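You operate a simulated robot arm through the tools that you are given. There is no shell and no other tool. Be economical: measure what you need, move in short steps, check, and stop when the job is done.

You run a simulated robot arm. Do the job below in one go: nothing can be reset, and whatever is moved stays where it is left.

JOB
Clamp the honey-brown block and glue the white tuft into the hole by the slide block.
Fine: a red-collared tuft from the small rack; glue from the blue box; shut its lid again.

The check looks at the end state, three seconds after you hand in, the way a careful person would. Anything else that was tipped, shoved, dropped, spilled or broken makes it a failure. A push-on lid holds only when it is set on centred and level and pressed home; a screw cap is set on level and turned clockwise until tight.

ROBOT AND FRAMES
A 7-joint arm with a two-finger parallel gripper, fixed in place. Base frame: the origin is at the foot of the arm, x ahead of it, y to its left, z up; the work surface is at about z = 79.2. Lengths are in cm, angles in rad, forces in N, time in s.
With the tool pointing down near the work surface it reaches from about 22 to 68 cm from the base axis. Its first joint turns from -1.152 to 1.152 rad. Payload 2.4 kg.
The tool frame sits at the grasp point between the pads (the TCP): z along the fingers, y along the line on which they close. The tips reach 3 cm beyond it. The gripper opens to 9.4 cm. The fingers are 2.8 cm wide and 1 cm thick; the gripper's body (5 by 9.6 cm) begins 5.5 cm behind the TCP.
Orientation is told as [roll, pitch, yaw] about the base's x, y, z axes, in that order, counted from this pose: with the fingers straight down and closing along the base's y, the tool's x points along the base's -x, its y along +y and its z along -z.

CONTROLS
- The arm moves only by the tool step_arm. Its argument "moves" is a list of rows, each an object of numbers (a shift or turn left out is 0, a gripper value left out holds the last): "x", "y", "z": the shift along the tool's x, y, z in units of 40 mm (1.0 is 40 mm); "wx", "wy", "wz": the turn, a rotation vector about the tool's x, y, z in units of 5 degrees (1.0 is 5 degrees); "grip": the gripper command, from -1 (fully open) to 1 (shut), values between in proportion. In form: [{"x": .., "y": .., "z": .., "wx": .., "wy": .., "wz": .., "grip": ..}, ...]. A call has 1 to 10 rows; each row shifts and turns the commanded pose from where the row before left it, along the tool's axes as they then stand. A call with a number of a shift or a turn outside -1 to 1 is refused whole. Each row takes 0.2 s and may step no farther than 5 cm and 0.15 rad from the row before; otherwise, or with a gripper value out of range, the whole call is refused. Where a pose cannot be reached the arm comes as near as it can. A force on the tool above 40 N (or 10 N above the force at the start of the call, whichever is more), or a blocked arm, ends the call early, and 0.2 s more pass. Each finger travels about 15.3 cm/s and halts on what it meets, pressing with about 29 N; the grip force reading is that of the motor and also rises with nothing between the fingers. The clock runs only during rows and for 0.2 s after the last one: add rows that do not move to give the fingers time. The reply holds the time, the measured pose of the TCP, the force on the tool along the base axes, the opening and the grip force, in the units named above and with some noise, and new pictures: "pictures" is both (left out), scene, wrist or none.
- Cameras (640 x 400 px; columns grow to the right, rows downward): "scene" is fixed at [3.21, 45.35, 143.26]; the picture's right is [-0.80, -0.59, 0.00], its down [-0.40, 0.54, -0.74] and it looks along [0.44, -0.60, -0.67] (base axes); focal length 351 px, centre (320, 200). "wrist" rides on the gripper at [-3.7, 0, -5.8] in the tool frame; the picture's right is [0.00, -1.00, 0.00], its down [0.97, 0.00, -0.24] and it looks along [0.24, 0.00, 0.97] (tool axes); focal length 218 px, centre (320, 200).
- locate(camera, pixels): for up to 12 pixels [column, row] of the newest picture of that camera ("zoom" is the newest enlarged one), the place [x, y, z] in the base frame of the surface seen there, good to about 0.2 cm, but the place of the scene camera against the robot may be out by one fixed shift of up to 2.5 cm in any direction. It takes no simulated time.
- inspect(camera, box): a new picture of the part [left, top, right, bottom] of that camera's present view, enlarged. It takes no simulated time.
- hand_in(): hands the job in; it is judged then, once.

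Work in short steps. Measure before you move; look again where a grasp or a placing could have gone wrong, and mend it. You have 80 turns and 120 pictures in all, those below and enlarged ones among them. Open the gripper and draw the arm clear of the work before you hand the job in, unless the task says otherwise; then end with one line.

The tools are called after "Request:" as a command line: name --argument value ..., lists and objects as JSON in quotes. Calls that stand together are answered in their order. step_arm: Moves the arm, as the interface text tells. Its arguments: {"type":"object","properties":{"moves":{"type":"array","items":{"type":"object","properties":{"x":{"type":"number"},"y":{"type":"number"},"z":{"type":"number"},"wx":{"type":"number"},"wy":{"type":"number"},"wz":{"type":"number"},"grip":{"type":"number"}}}},"pictures":{"type":"string","enum":["both","scene","wrist","none"]}},"required":["moves"]} The other tools are called the same way: locate (camera, pixels) gives the place of the surface under pixels of a picture; inspect (camera, box) takes an enlarged picture of a part of a camera's view; hand_in () hands the job in.

At the start:

```text
time: 0.0
tcp_pos: [45.45, 12.72, 108.46]
orientation: [0.001, 0.001, 0.001]
contact_force: [0.0, 0.0, 0.1]
width: 9.4
gripper_force: 0.0
```

scene: 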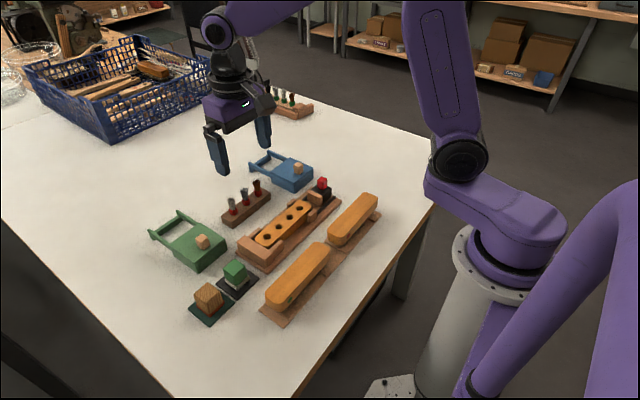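
wrist: 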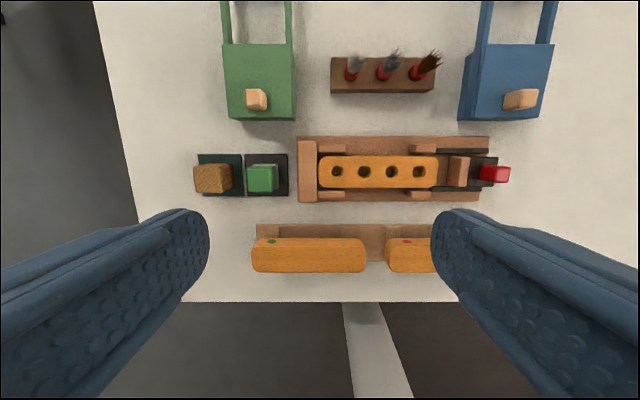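

I start by looking closely at the bench: the brush block at wrist (378,171), racks at (383,75), and boxes green (260,80) and blue (507,85).

Request:
inspect --camera "wrist" --box '[290, 0, 560, 220]'

Request:
inspect --camera "scene" --box '[140, 80, 400, 330]'

Request:
inspect --camera "wrist" --box '[180, 0, 350, 290]'

Request:
locate --camera "wrist" --pixels '[[378, 165], [337, 171], [418, 171], [460, 170], [501, 174], [308, 170], [262, 178], [212, 178], [520, 100], [505, 75], [540, 15], [383, 88]]'

```text
1.82 times, centred on (425, 110) of wrist
```

zoom: 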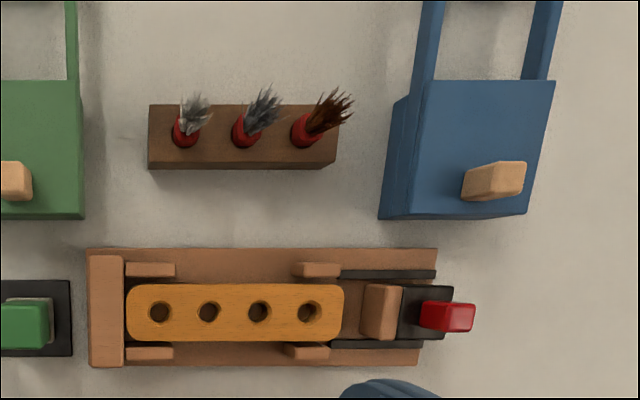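

```text
1.60 times, centred on (270, 205) of scene
```

zoom: 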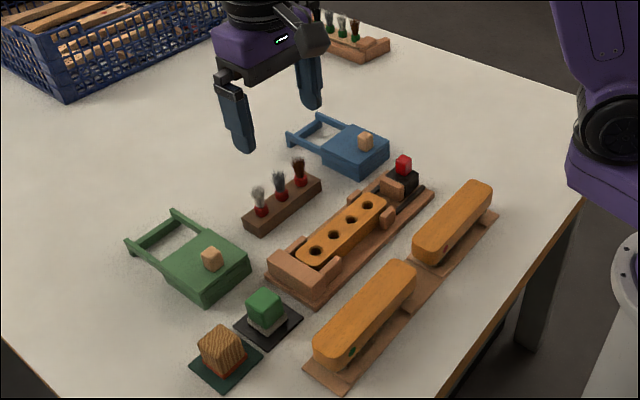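

```text
1.38 times, centred on (265, 145) of wrist
```

zoom: 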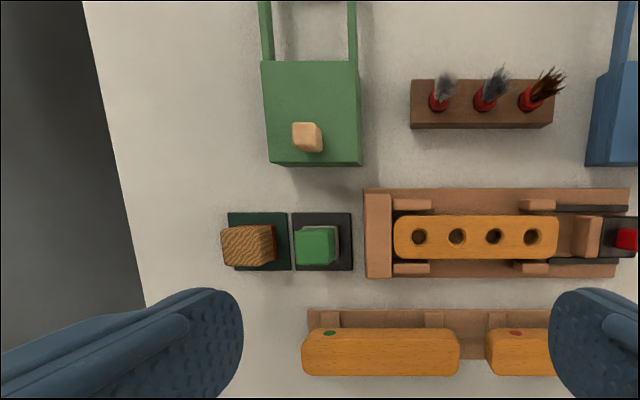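

```text
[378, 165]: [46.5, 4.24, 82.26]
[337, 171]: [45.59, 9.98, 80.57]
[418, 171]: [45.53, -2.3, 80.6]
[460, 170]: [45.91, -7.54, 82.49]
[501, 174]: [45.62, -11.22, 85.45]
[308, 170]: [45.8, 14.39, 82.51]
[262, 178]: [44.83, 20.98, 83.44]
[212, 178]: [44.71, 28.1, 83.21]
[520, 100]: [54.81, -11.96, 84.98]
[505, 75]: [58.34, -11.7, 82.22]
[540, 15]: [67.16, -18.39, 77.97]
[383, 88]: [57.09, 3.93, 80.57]
```

The wrist frame is consistent. I go over the blue box and slide end (around x 50, y -8) for a closer view.

Request:
step_arm --moves '[{"y": -0.9, "x": -0.1, "z": 0.25}, {"y": -0.9, "x": -0.1, "z": 0.25}, {"y": -0.9, "x": -0.1, "z": 0.25}, {"y": -0.9, "x": -0.1, "z": 0.25}, {"y": -0.9, "x": -0.1, "z": 0.25}, {"y": -0.7, "x": -0.1, "z": 0.25}, {}]'

Request:
inspect --camera "wrist" --box '[200, 0, 440, 260]'

Request:
inspect --camera "scene" --box '[230, 140, 360, 270]'

```text
time: 1.6
tcp_pos: [47.95, -8.21, 102.21]
orientation: [0.0, 0.0, 0.0]
contact_force: [-0.7, 0.2, 0.1]
width: 9.38
gripper_force: 0.0
```

scene: 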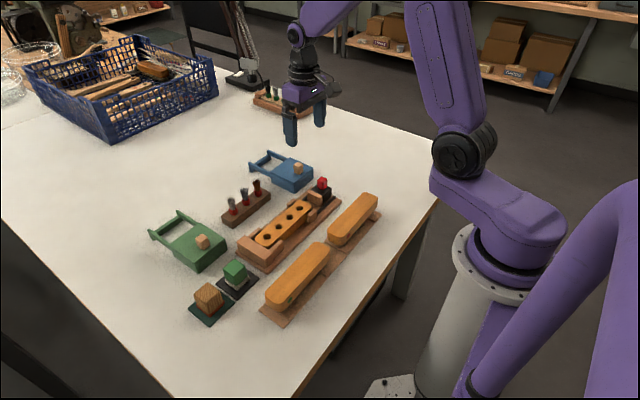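
wrist: 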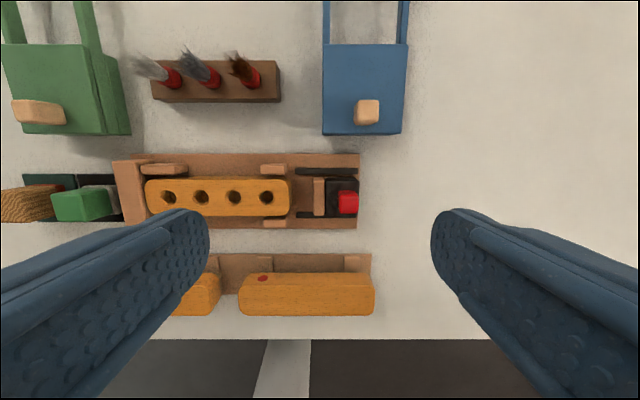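

```text
1.54 times, centred on (320, 130) of wrist
```

zoom: 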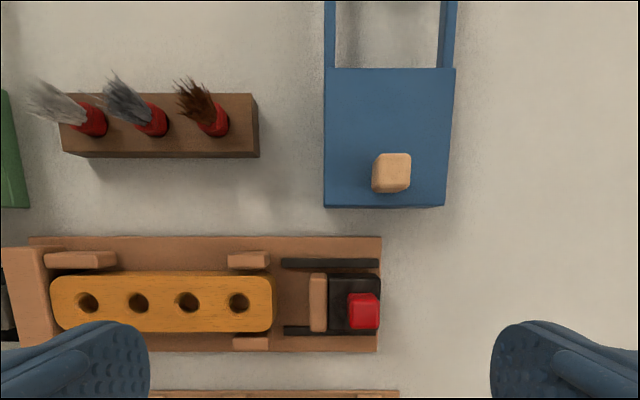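

```text
3.08 times, centred on (295, 205) of scene
```

zoom: 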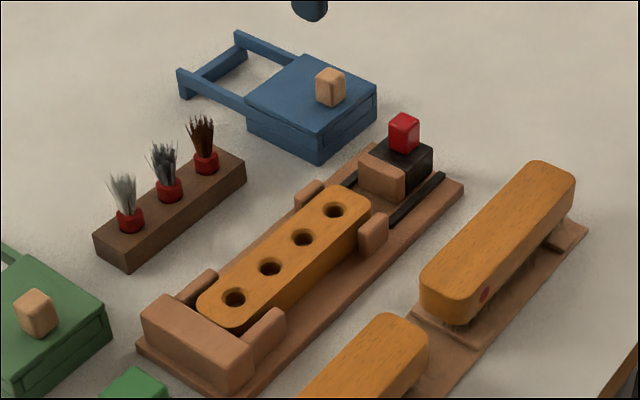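

Red knob sits at (347,202), slider jaw face at (318,195), block end at (290,197). I measure these, the lid knob, tufts and holes.

Request:
locate --camera "wrist" --pixels '[[349, 203], [345, 184], [319, 195], [314, 180], [280, 190], [268, 205], [268, 196], [367, 110], [365, 70], [375, 130], [365, 20], [310, 168]]'

Request:
locate --camera "zoom" --pixels '[[130, 205], [333, 210], [350, 205], [403, 140], [375, 165], [395, 180], [425, 165], [330, 90], [310, 110], [130, 222], [380, 240], [100, 250]]'

```text
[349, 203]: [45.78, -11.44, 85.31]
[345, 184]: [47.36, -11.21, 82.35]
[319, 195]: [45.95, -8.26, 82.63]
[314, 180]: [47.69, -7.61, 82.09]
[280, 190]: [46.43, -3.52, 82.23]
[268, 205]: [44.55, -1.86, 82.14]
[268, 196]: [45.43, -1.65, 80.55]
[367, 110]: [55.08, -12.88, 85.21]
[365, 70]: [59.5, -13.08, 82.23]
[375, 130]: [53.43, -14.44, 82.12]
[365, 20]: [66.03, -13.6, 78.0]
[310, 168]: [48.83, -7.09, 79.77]
```

```text
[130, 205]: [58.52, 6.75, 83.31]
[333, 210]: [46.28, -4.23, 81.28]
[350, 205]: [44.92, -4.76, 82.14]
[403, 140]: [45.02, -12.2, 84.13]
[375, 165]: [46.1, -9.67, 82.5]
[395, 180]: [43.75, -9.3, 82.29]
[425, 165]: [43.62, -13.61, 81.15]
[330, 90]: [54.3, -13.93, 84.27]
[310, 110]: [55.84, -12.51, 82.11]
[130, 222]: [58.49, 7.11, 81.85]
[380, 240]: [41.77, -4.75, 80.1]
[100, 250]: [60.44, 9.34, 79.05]
```

Scene: slider jaw top is ~82.5, knob top ~85.3 at (45.7,-11.4). I move over the knob, higher, to look closely.

Request:
step_arm --moves '[{"y": -0.4, "x": 0.3, "z": 0.5}, {"y": -0.4, "x": 0.28, "z": 0.8}, {"z": 0.8}, {"z": 0.4}, {}]'

Request:
inspect --camera "wrist" --box '[180, 60, 440, 290]'

```text
time: 2.8
tcp_pos: [45.69, -11.28, 92.45]
orientation: [0.0, 0.0, -0.001]
contact_force: [-1.1, -0.2, -0.4]
width: 9.41
gripper_force: 0.0
```

scene: 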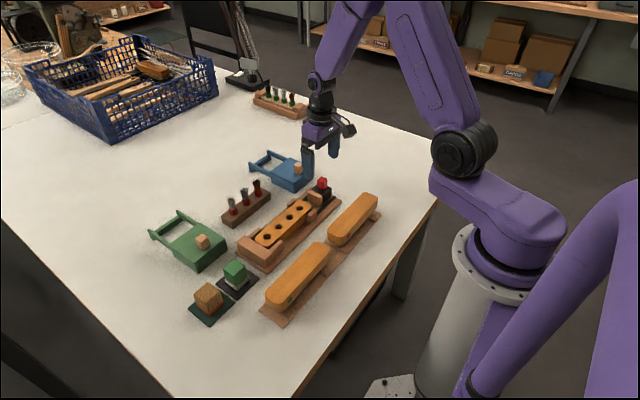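
wrist: 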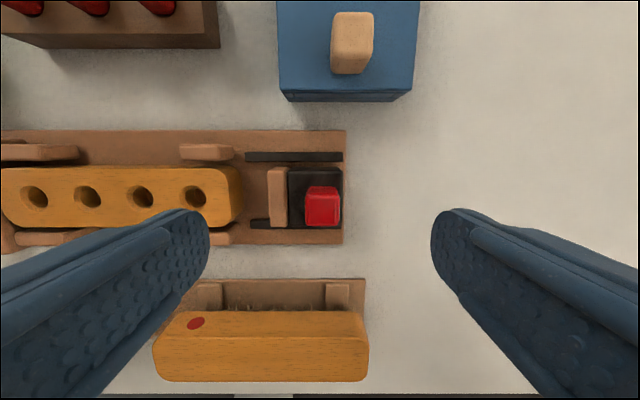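

```text
1.74 times, centred on (310, 175) of wrist
```

zoom: 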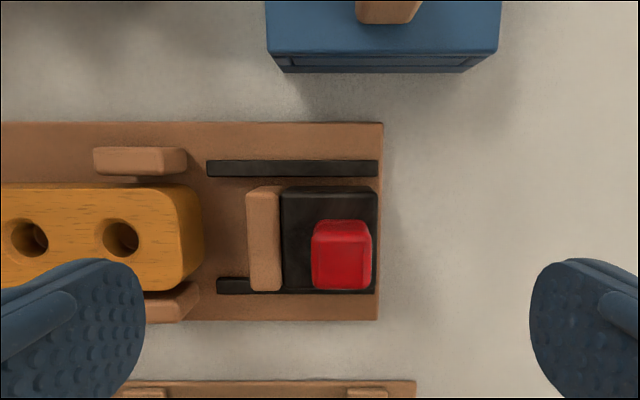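

Knob visible at (322,206), jaw at (278,195), block end (243,195). I measure its edges and the hole near the slide (195,197).

Request:
locate --camera "wrist" --pixels '[[322, 206], [307, 205], [337, 205], [322, 189], [322, 220], [278, 195], [269, 195], [238, 195], [195, 188], [195, 182], [207, 197], [300, 176]]'

```text
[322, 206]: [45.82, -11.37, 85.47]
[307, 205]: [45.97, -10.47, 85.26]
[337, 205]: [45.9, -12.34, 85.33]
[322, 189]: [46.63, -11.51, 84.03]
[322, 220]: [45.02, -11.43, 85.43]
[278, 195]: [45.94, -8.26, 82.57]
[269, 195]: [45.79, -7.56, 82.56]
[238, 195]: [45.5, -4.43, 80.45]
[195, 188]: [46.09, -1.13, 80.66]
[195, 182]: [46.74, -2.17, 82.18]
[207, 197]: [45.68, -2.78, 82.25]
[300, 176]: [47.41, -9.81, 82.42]
```

Knob is 1.9 cm wide, centred at (45.8,-11.4), top 85.4. I descend to TCP z≈86.1 (tips 83.1, above the jaw) and grip.

Request:
step_arm --moves '[{"z": 0.8, "y": -0.02}, {"z": 0.79}, {"grip": 0.6}, {"grip": 1}, {"grip": 1}, {"grip": 1}]'

```text
time: 4.2
tcp_pos: [45.66, -11.28, 86.21]
orientation: [0.0, 0.0, -0.001]
contact_force: [-0.1, 0.0, -8.0]
width: 2.15
gripper_force: 45.5
```

scene: 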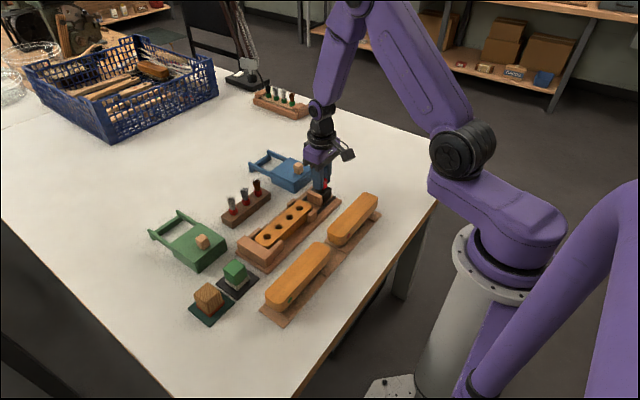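
wrist: 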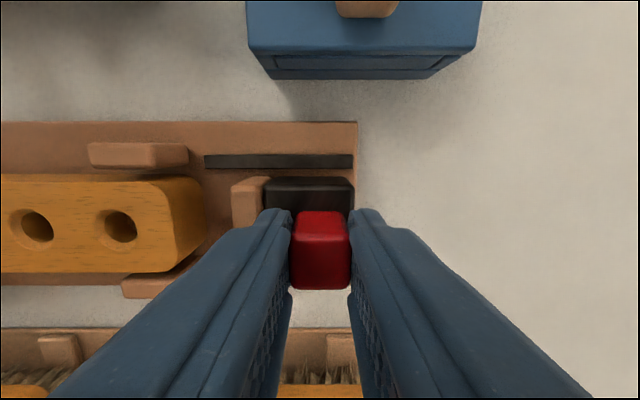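

Knob is held at width 2.15. I slide it toward +y in small steps and watch the force.

Request:
step_arm --moves '[{"y": 0.15}, {"y": 0.15}, {"y": 0.15}, {"y": 0.08}, {}]' --pictures "wrist"

```text
time: 5.4
tcp_pos: [45.74, -9.15, 86.12]
orientation: [-0.001, -0.002, 0.0]
contact_force: [-7.7, -1.1, 29.3]
width: 2.17
gripper_force: 44.7
```

wrist: 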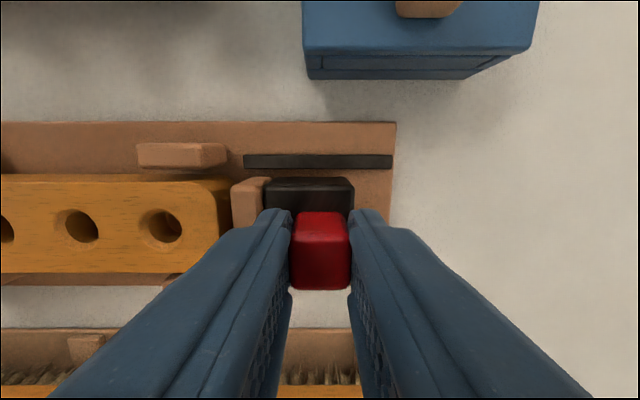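

The jaw is nearly at the block but there's 29 N upward force; I ease up slightly and continue.

Request:
step_arm --moves '[{"z": -0.02}, {"y": 0.05}, {"y": 0.05}, {}]' --pictures "wrist"

```text
time: 6.4
tcp_pos: [45.76, -8.8, 86.11]
orientation: [0.0, -0.001, 0.001]
contact_force: [3.1, -0.5, 0.9]
width: 2.18
gripper_force: 45.4
```

wrist: 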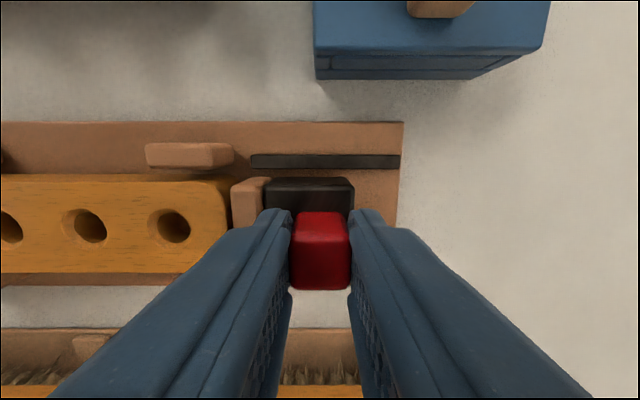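

Nearly touching now; I keep pushing gently until the y force rises.

Request:
step_arm --moves '[{"y": 0.04}, {"y": 0.04}, {}, {}]' --pictures "wrist"

```text
time: 7.4
tcp_pos: [45.75, -8.4, 86.1]
orientation: [0.0, 0.001, 0.001]
contact_force: [6.7, 2.9, -20.9]
width: 2.18
gripper_force: 44.6
```

wrist: 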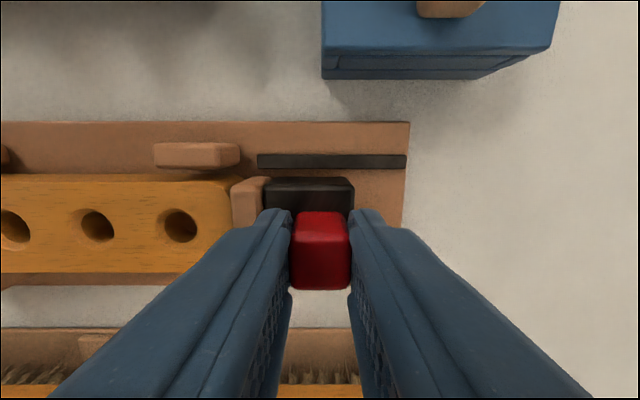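

Still advancing; I continue pushing with small steps.

Request:
step_arm --moves '[{"y": 0.04, "z": 0.01}, {"y": 0.04}, {"y": 0.04}, {}]' --pictures "wrist"

Request:
inspect --camera "wrist" --box '[100, 110, 420, 310]'

```text
time: 8.3
tcp_pos: [45.66, -8.34, 86.07]
orientation: [0.0, -0.005, -0.005]
contact_force: [5.1, -3.8, -8.0]
width: 2.12
gripper_force: 45.2
stopped in row 4: the force on the tool passed its limit (the readings are from after the stop); the commanded pose is now the measured one
```

wrist: 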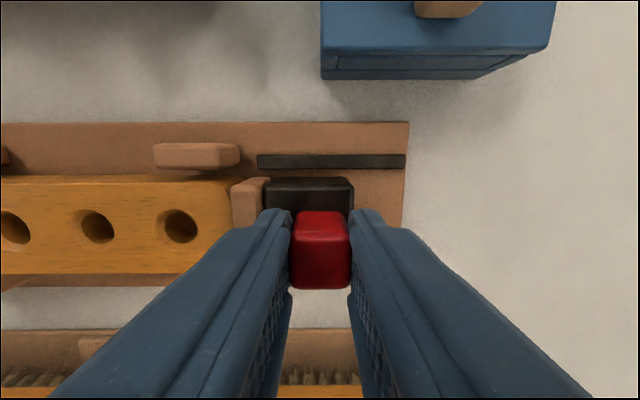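

```text
2.00 times, centred on (260, 210) of wrist
```

zoom: 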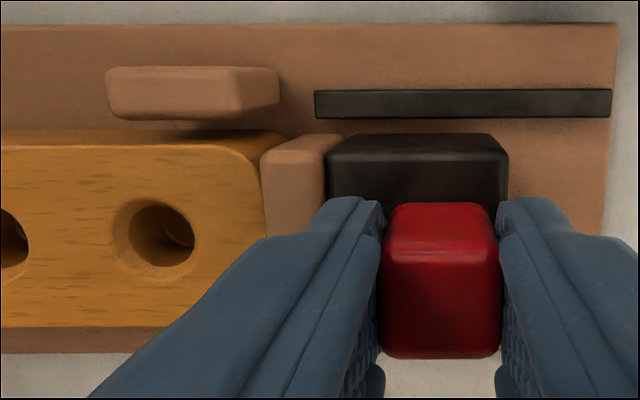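

Force stop: the jaw is hard against the block. I release and rise to verify it stays.

Request:
step_arm --moves '[{"grip": 0.2}, {"grip": 0.2}, {"z": -0.5}, {"z": -1}, {"z": -1, "y": 0.5, "grip": -1}, {"z": -0.5, "y": 1}, {}]' --pictures "wrist"

Request:
inspect --camera "wrist" --box '[60, 100, 440, 300]'

```text
time: 9.9
tcp_pos: [45.68, -2.46, 98.14]
orientation: [-0.001, -0.003, -0.007]
contact_force: [0.5, 0.9, 0.1]
width: 9.41
gripper_force: 0.0
```

wrist: 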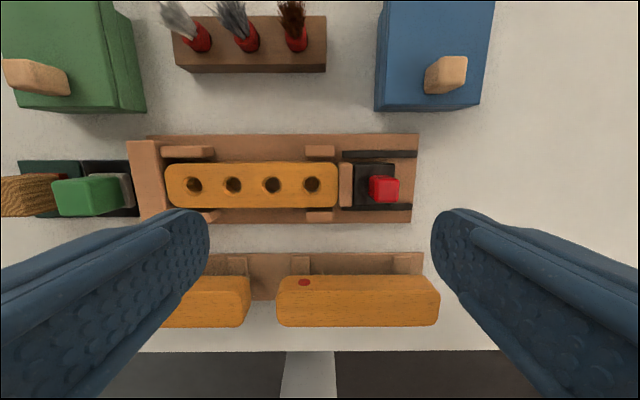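

```text
1.68 times, centred on (250, 200) of wrist
```

zoom: 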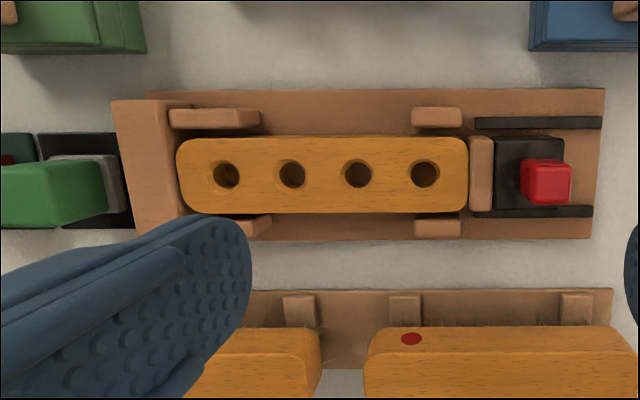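

Jaw meets the block at zoom (470,175). I check the block's left end against the fixed stop.

Request:
inspect --camera "wrist" --box '[115, 125, 215, 225]'

Request:
locate --camera "wrist" --pixels '[[153, 180], [158, 180], [163, 180], [168, 180], [335, 185], [343, 185], [312, 176], [312, 192], [304, 185], [320, 185], [383, 188]]'

```text
4.00 times, centred on (165, 175) of wrist
```

zoom: 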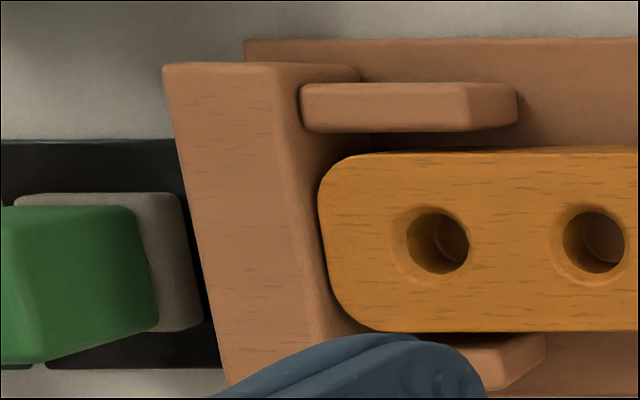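

```text
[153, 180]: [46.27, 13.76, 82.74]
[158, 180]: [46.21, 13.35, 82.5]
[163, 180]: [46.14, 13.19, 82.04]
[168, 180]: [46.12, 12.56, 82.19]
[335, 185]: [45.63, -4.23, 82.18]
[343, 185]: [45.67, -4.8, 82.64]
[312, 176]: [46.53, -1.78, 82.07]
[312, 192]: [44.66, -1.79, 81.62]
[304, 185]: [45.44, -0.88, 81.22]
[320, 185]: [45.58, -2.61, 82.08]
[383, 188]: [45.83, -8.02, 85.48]
```

Block is flush with the stop (13.1 vs 13.2): clamped. Next I move over the blue box for a close look.

Request:
step_arm --moves '[{"y": -0.9, "x": -0.4}, {"y": -0.9, "x": -0.6}, {"y": -0.8, "x": -0.6}, {}]'

Request:
inspect --camera "wrist" --box '[220, 0, 440, 230]'

Request:
inspect --camera "scene" --box '[235, 135, 335, 205]'

```text
time: 10.9
tcp_pos: [52.02, -12.86, 98.1]
orientation: [-0.002, -0.004, -0.004]
contact_force: [0.1, 0.4, 0.2]
width: 9.41
gripper_force: 0.1
```

scene: 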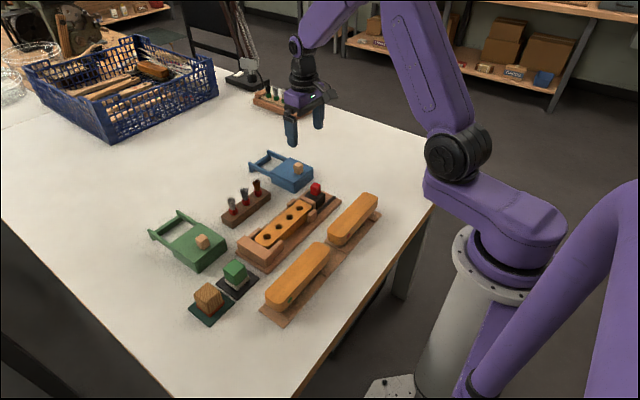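
wrist: 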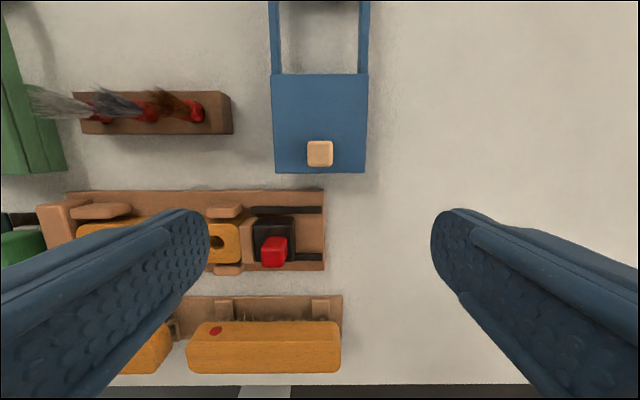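

```text
1.74 times, centred on (330, 115) of wrist
```

zoom: 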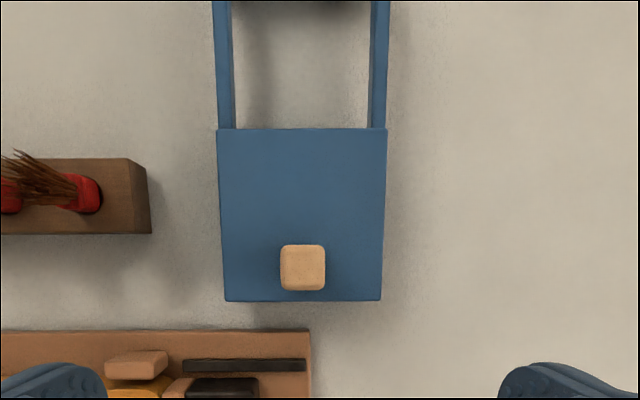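

```text
5.71 times, centred on (285, 170) of scene
```

zoom: 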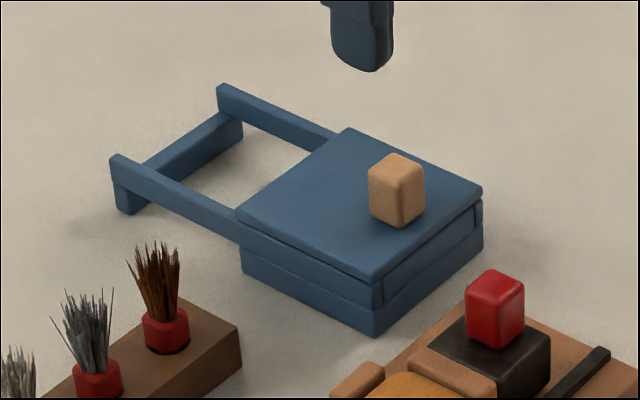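

The blue box clearly has a lid sliding on rails toward +x. I measure knob (320,153) and lid edges.

Request:
locate --camera "wrist" --pixels '[[320, 153], [309, 150], [331, 150], [320, 144], [320, 163], [320, 171], [320, 77], [275, 30], [364, 30], [320, 45], [290, 120]]'

```text
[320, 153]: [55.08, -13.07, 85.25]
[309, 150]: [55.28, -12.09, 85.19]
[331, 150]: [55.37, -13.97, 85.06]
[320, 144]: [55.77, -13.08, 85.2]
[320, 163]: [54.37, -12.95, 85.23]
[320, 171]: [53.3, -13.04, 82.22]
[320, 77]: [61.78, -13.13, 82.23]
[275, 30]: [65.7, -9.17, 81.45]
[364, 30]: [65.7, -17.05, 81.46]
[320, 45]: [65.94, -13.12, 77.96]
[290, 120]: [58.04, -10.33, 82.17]
```

Knob centre (55.1,-13.05), top 85.2, lid top 82.2. I descend to TCP z≈85.8 over it and grip.

Request:
step_arm --moves '[{"x": -0.77, "y": -0.04, "z": 0.5}, {"z": 0.9}, {"z": 0.9}, {"z": 0.75}, {"grip": 0.5}, {"grip": 1}, {"grip": 1}, {"grip": 1}]' --pictures "wrist"

```text
time: 12.7
tcp_pos: [55.24, -12.92, 86.0]
orientation: [-0.001, -0.005, -0.004]
contact_force: [0.0, 8.9, -6.8]
width: 2.16
gripper_force: 44.8
```

wrist: 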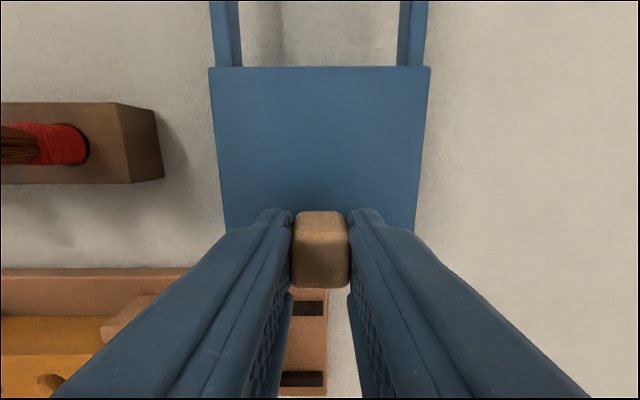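

Knob held. I slide the lid toward +x a few cm.

Request:
step_arm --moves '[{"x": -0.2}, {"x": -0.2}, {"x": -0.25}, {"x": -0.25}, {"x": -0.25}, {}]'

```text
time: 14.1
tcp_pos: [59.86, -13.0, 85.94]
orientation: [-0.003, -0.003, -0.005]
contact_force: [0.7, 9.7, -9.8]
width: 2.16
gripper_force: 45.0
```

scene: 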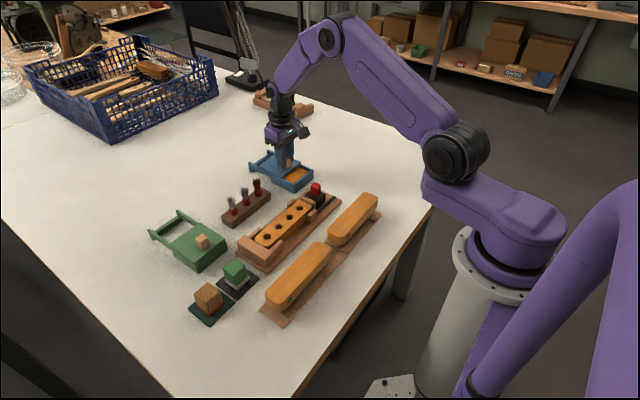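
wrist: 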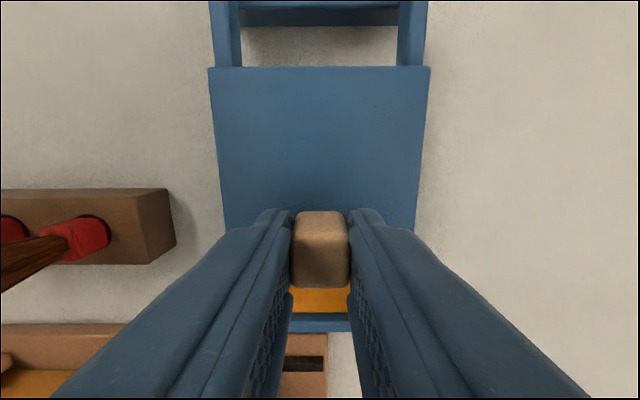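

Glue (amber) is showing. I open 2.6 cm further; rails still extend beyond the lid.

Request:
step_arm --moves '[{"x": -0.2}, {"x": -0.2}, {"x": -0.25}, {}, {"grip": 0.3}, {"grip": 0.3}, {"z": -0.6}, {"z": -1}, {"z": -1, "grip": -1, "x": 0.5}, {"x": 0.8, "z": -0.5}]'

```text
time: 16.3
tcp_pos: [56.98, -13.09, 98.52]
orientation: [-0.003, -0.003, -0.005]
contact_force: [-0.3, 0.0, -0.6]
width: 9.38
gripper_force: 0.1
```

scene: 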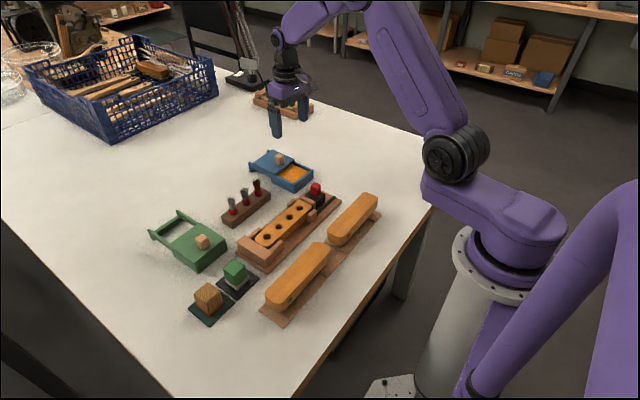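
wrist: 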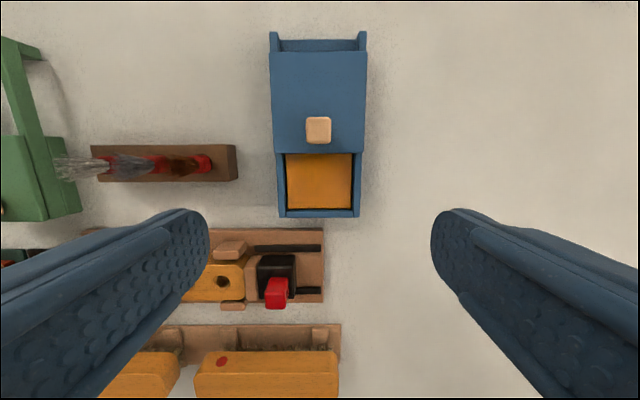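

Lid open. I measure the glue surface and lid, with rows 155–213.

Request:
locate --camera "wrist" --pixels '[[320, 180], [292, 180], [348, 180], [320, 158], [320, 204], [320, 214], [320, 150], [318, 130], [285, 180], [356, 180], [320, 55], [320, 210]]'

Request:
step_arm --moves '[{"x": 0.3, "y": 0.9}, {"x": 0.3, "y": 0.9}, {"y": 1}, {"y": 1}, {"y": 1}, {"z": 0.5}, {}]'

Request:
inspect --camera "wrist" --box '[200, 50, 460, 250]'

```text
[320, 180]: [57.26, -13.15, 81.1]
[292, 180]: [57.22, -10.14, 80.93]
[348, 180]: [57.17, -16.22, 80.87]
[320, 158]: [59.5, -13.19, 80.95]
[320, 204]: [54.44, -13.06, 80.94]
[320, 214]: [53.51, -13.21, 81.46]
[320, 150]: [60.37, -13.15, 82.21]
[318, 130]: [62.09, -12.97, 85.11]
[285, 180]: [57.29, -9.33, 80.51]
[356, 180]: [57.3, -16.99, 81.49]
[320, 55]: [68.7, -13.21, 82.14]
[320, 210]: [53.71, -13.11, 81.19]
```

```text
time: 17.9
tcp_pos: [54.75, 6.37, 96.34]
orientation: [-0.001, -0.004, -0.005]
contact_force: [0.3, 0.2, 0.3]
width: 9.4
gripper_force: 0.1
```

scene: 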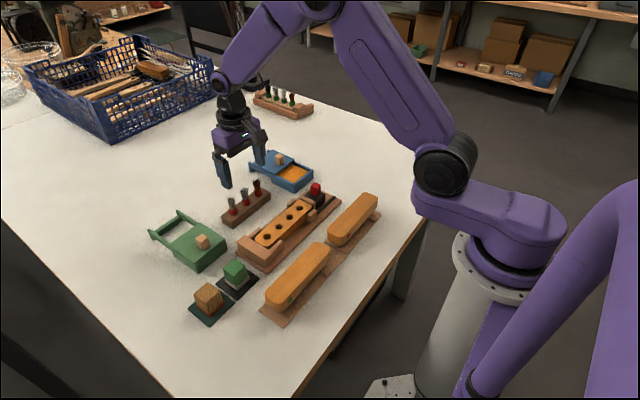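
wrist: 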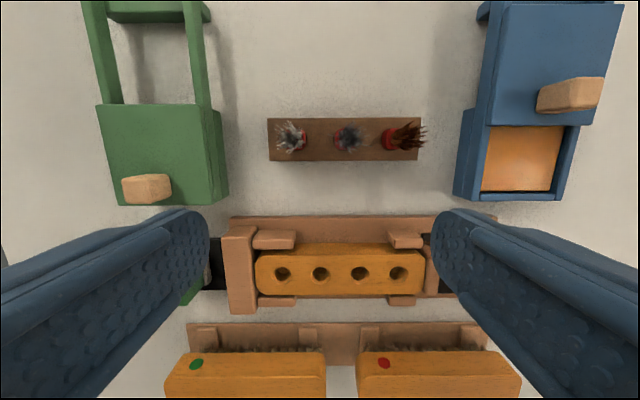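

```text
2.00 times, centred on (330, 150) of wrist
```

zoom: 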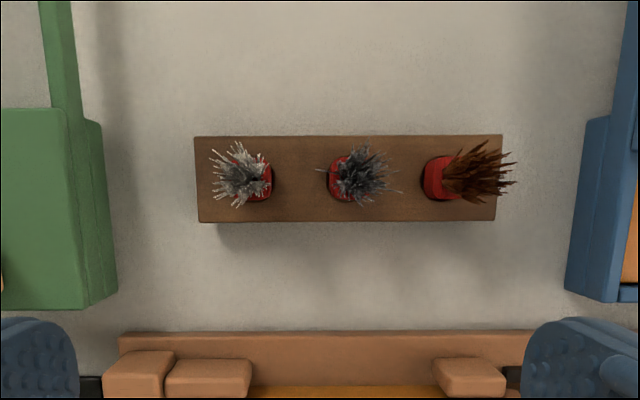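

White tuft is the left one at (292,138). I look closer from both cameras and measure.

Request:
inspect --camera "scene" --box '[210, 165, 290, 235]'

Request:
locate --camera "wrist" --pixels '[[301, 145], [306, 140], [300, 151], [275, 150], [320, 150], [318, 122], [318, 159], [288, 135], [268, 140], [420, 140], [348, 151], [391, 140]]'

```text
5.71 times, centred on (250, 200) of scene
```

zoom: 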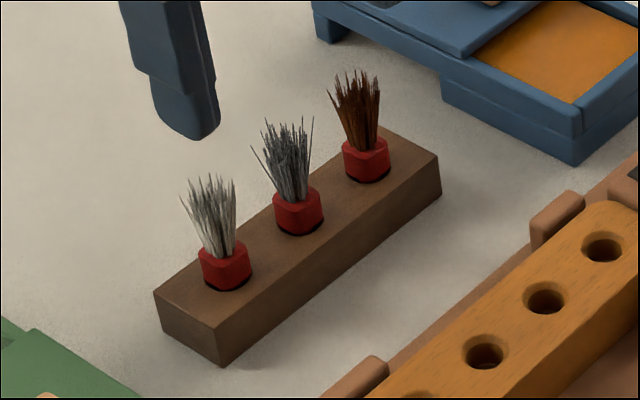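

```text
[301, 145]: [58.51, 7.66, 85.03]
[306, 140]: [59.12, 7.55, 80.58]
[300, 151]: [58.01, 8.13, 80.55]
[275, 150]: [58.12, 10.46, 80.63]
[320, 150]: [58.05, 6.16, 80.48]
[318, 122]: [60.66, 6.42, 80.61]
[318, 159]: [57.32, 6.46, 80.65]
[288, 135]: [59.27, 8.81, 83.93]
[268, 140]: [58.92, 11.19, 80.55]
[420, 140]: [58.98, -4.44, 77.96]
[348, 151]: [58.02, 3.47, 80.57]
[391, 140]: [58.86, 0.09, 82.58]
```

I move closer above the white tuft, keeping fingertips above the bristles.

Request:
step_arm --moves '[{"x": -0.5, "y": 0.4, "z": 0.5}, {"z": 0.75, "x": -0.2}, {}]' --pictures "wrist"

Request:
inspect --camera "wrist" --box '[240, 120, 440, 250]'

```text
time: 18.7
tcp_pos: [57.77, 7.7, 91.37]
orientation: [-0.003, -0.006, -0.006]
contact_force: [0.2, -0.3, 0.4]
width: 9.39
gripper_force: 0.0
```

wrist: 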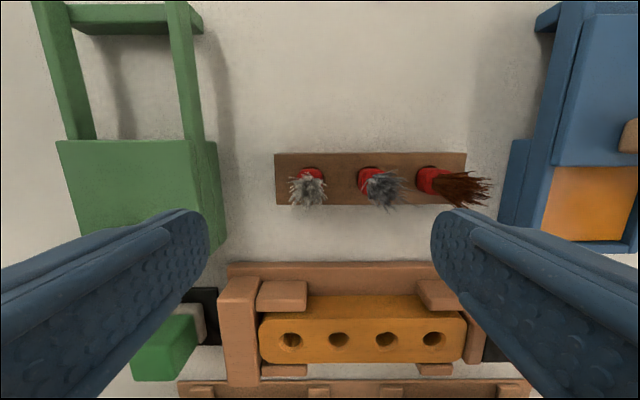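

```text
3.08 times, centred on (340, 185) of wrist
```

zoom: 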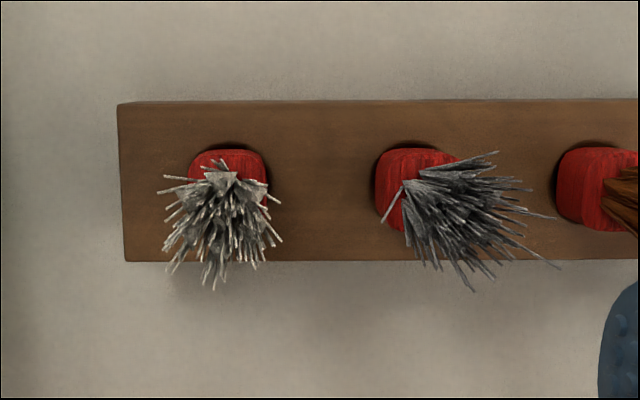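

White tuft's collar seen at zoom (188–266, 150). I measure its edges and hole.

Request:
locate --camera "zoom" --pixels '[[195, 165], [262, 165], [228, 155], [228, 150], [228, 143], [185, 155], [272, 158], [228, 166], [268, 200], [420, 160], [390, 200], [590, 180]]'

```text
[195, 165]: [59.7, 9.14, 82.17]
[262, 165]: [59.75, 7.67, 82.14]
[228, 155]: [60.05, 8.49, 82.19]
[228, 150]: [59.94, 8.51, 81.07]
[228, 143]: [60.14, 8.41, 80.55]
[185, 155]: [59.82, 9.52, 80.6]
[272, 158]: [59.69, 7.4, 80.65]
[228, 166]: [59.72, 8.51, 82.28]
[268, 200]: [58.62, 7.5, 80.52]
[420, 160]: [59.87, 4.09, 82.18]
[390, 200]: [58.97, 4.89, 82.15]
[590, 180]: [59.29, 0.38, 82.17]
```

Collar spans y 7.6–9.2, x 58.5–60.05, top 82.2; rack top 80.6. I narrow the gripper to ~3.6 cm (to miss the grey tuft), centre at (59.2,8.4), and descend partway.

Request:
step_arm --moves '[{"x": -0.35, "y": 0.175, "grip": 0.23}, {"grip": 0.23}, {"z": 0.4}, {}]' --pictures "both"

Request:
inspect --camera "scene" --box '[190, 150, 290, 230]'

```text
time: 19.7
tcp_pos: [59.04, 8.44, 89.68]
orientation: [-0.001, -0.004, -0.006]
contact_force: [-0.1, -0.1, 0.1]
width: 3.65
gripper_force: 0.1
```

scene: 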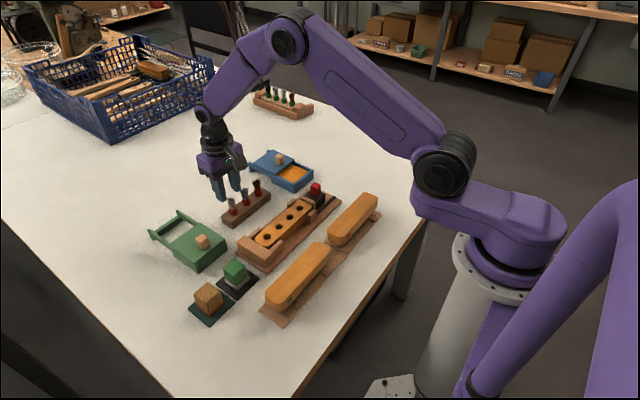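
wrist: 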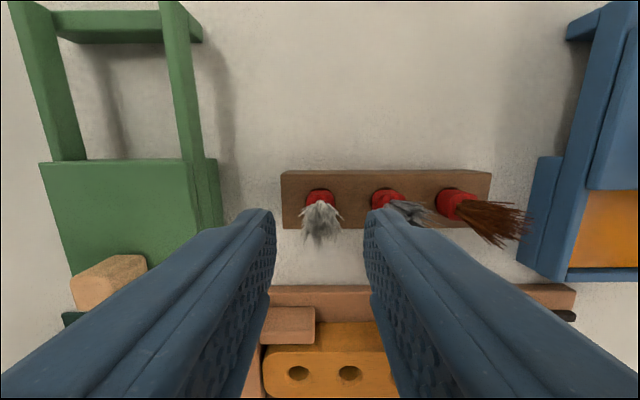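

```text
5.00 times, centred on (240, 190) of scene
```

zoom: 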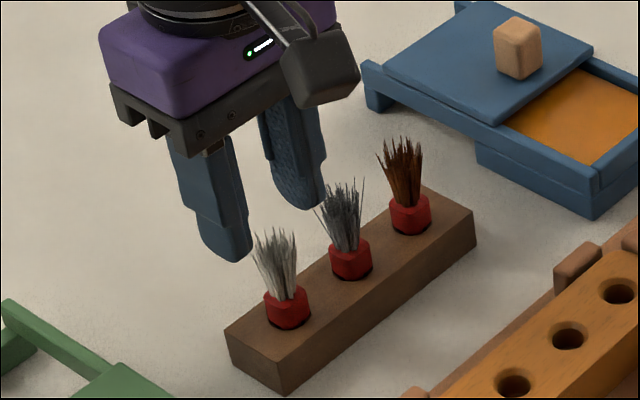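

Alignment looks good. I narrow to 2.8 cm and descend to TCP z≈84.

Request:
step_arm --moves '[{"grip": 0.4}, {"z": 0.5}, {"z": 0.5}, {"z": 0.42}, {}]' --pictures "both"

Request:
inspect --camera "scene" --box '[190, 150, 290, 230]'

```text
time: 20.9
tcp_pos: [59.09, 8.39, 83.92]
orientation: [-0.002, -0.005, -0.005]
contact_force: [0.3, -0.1, 0.7]
width: 2.79
gripper_force: 0.0
```

scene: 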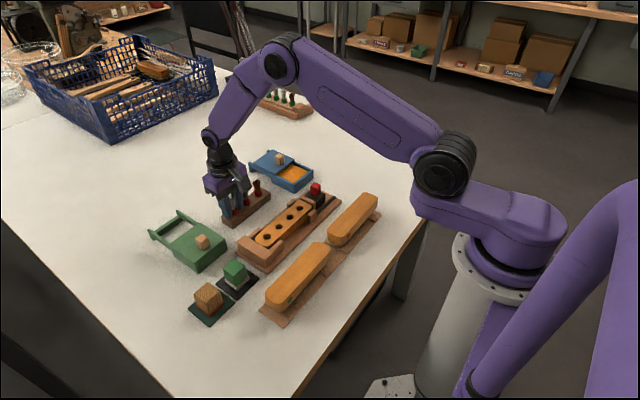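
wrist: 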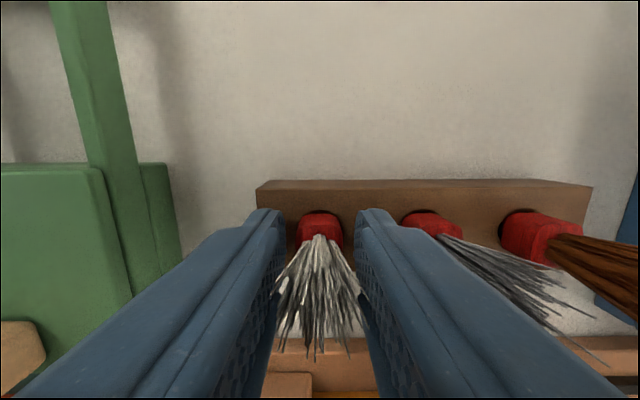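

```text
5.00 times, centred on (240, 190) of scene
```

zoom: 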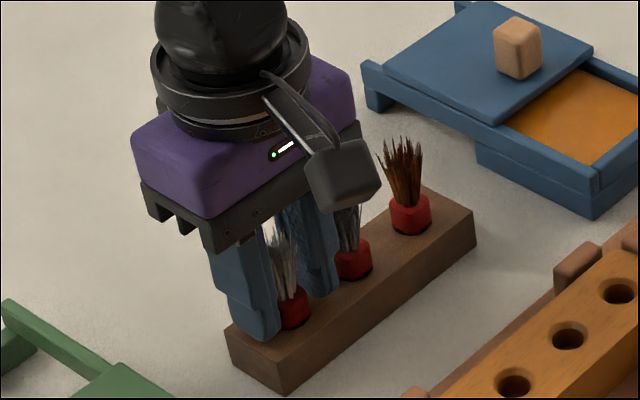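

The collar is between the fingers. I close and lift gently straight up.

Request:
step_arm --moves '[{"grip": 1}, {"grip": 1}, {"grip": 1}, {"z": -0.3}, {"z": -0.5}, {"z": -0.8}, {}]' --pictures "both"

Request:
inspect --camera "scene" --box '[190, 140, 290, 220]'

```text
time: 22.5
tcp_pos: [58.97, 8.48, 90.39]
orientation: [-0.002, -0.003, -0.006]
contact_force: [-0.4, 0.4, -0.2]
width: 1.63
gripper_force: 28.8
```

scene: 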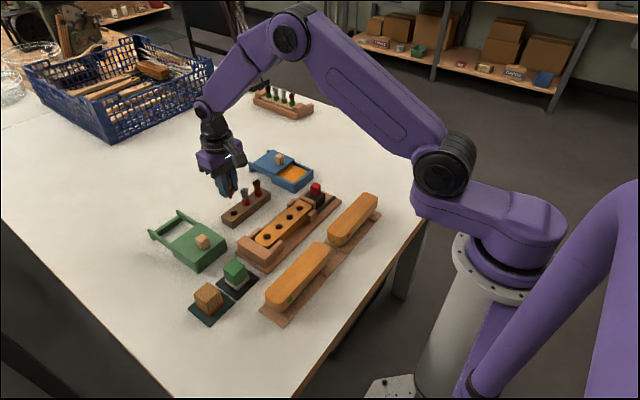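
wrist: 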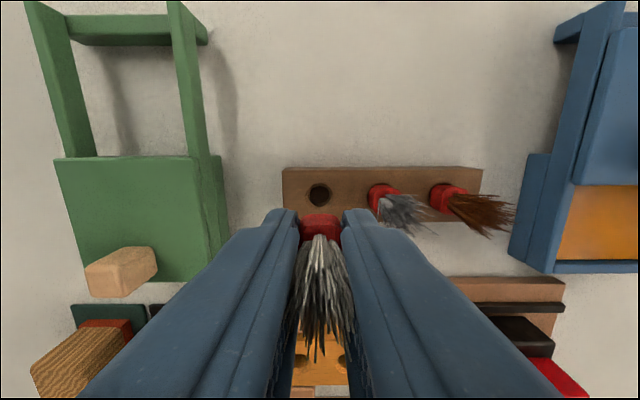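

```text
5.00 times, centred on (240, 180) of scene
```

zoom: 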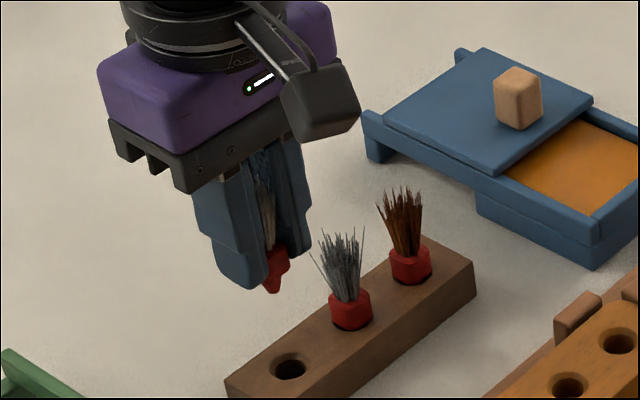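

Tuft held (1.63). A tapered red stem shows below the collar; I estimate its length.

Request:
inspect --camera "scene" --box '[220, 175, 250, 205]'

Request:
locate --camera "scene" --pixels '[[235, 190], [234, 194], [234, 197], [244, 195], [244, 203]]'

```text
13.33 times, centred on (235, 190) of scene
```

zoom: 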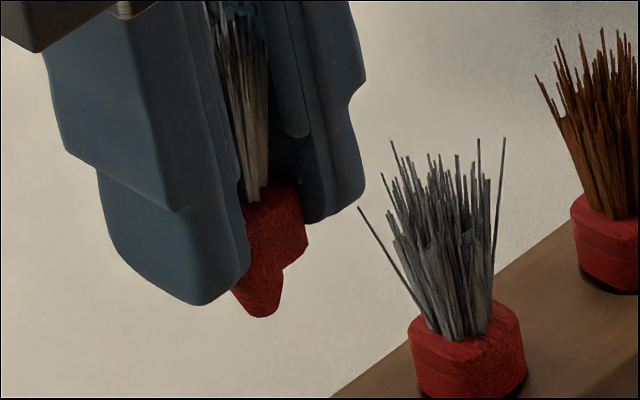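

```text
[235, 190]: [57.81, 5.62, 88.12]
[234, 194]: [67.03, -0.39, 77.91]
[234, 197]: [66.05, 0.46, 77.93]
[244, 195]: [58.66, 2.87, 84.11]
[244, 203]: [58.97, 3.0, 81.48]
```

Stem is about 1 cm long below the collar (bottom ≈ TCP−4.35). I raise and carry it over the glue at (56.8,-13.1).

Request:
step_arm --moves '[{"z": -0.8}, {"y": -0.9, "x": 0.1}, {"y": -0.9, "x": 0.1}, {"y": -0.9, "x": 0.1}, {"y": -0.9, "x": 0.1}, {"y": -0.9, "x": 0.1}, {"y": -0.88, "x": 0.05}, {}, {"z": 0.8}, {}]'

Request:
inspect --camera "scene" --box '[250, 130, 330, 200]'

```text
time: 24.7
tcp_pos: [56.64, -12.97, 90.35]
orientation: [-0.001, -0.004, -0.006]
contact_force: [-0.1, 0.6, -0.5]
width: 1.64
gripper_force: 28.9
```

scene: 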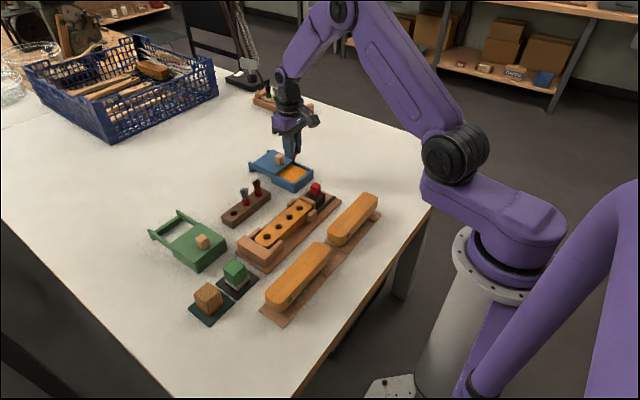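
wrist: 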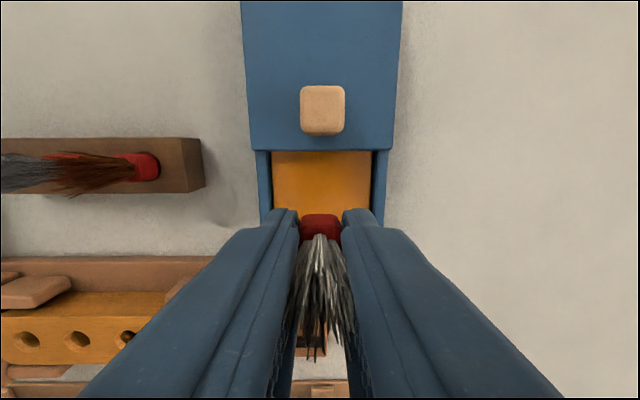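

```text
5.71 times, centred on (290, 165) of scene
```

zoom: 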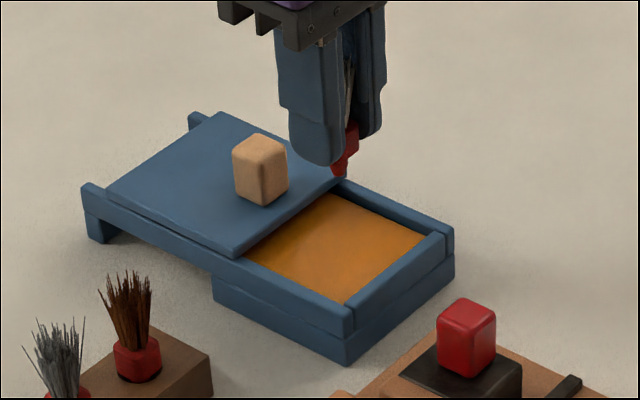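

Over the glue opening. I descend slowly to TCP z≈84.7.

Request:
step_arm --moves '[{"z": 0.6}, {"z": 0.5}, {"z": 0.3}, {}]'

Request:
inspect --camera "scene" --box '[265, 140, 325, 195]'

```text
time: 25.7
tcp_pos: [56.75, -13.02, 84.95]
orientation: [-0.003, -0.01, -0.006]
contact_force: [-1.1, 0.7, 24.4]
width: 1.66
gripper_force: 28.6
```

scene: 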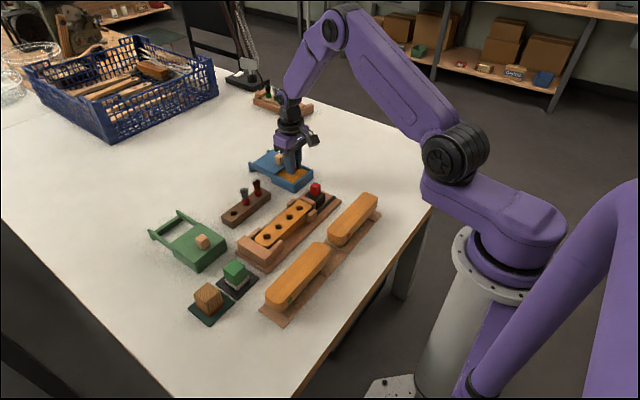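
wrist: 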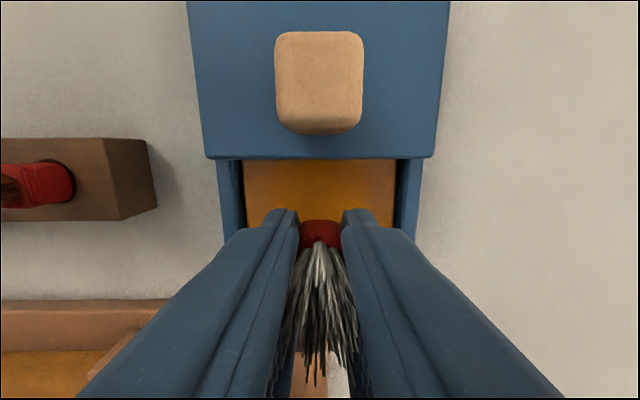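

```text
7.27 times, centred on (295, 168) of scene
```

zoom: 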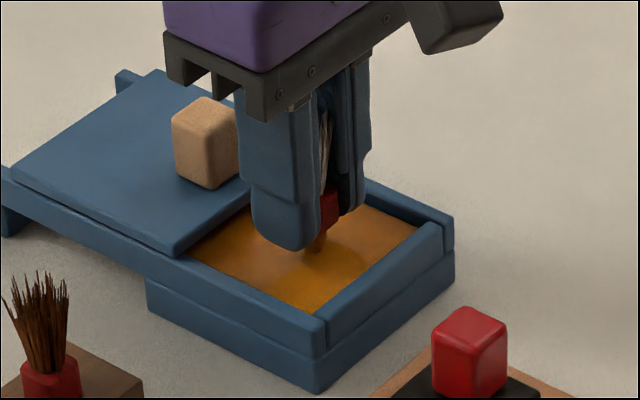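

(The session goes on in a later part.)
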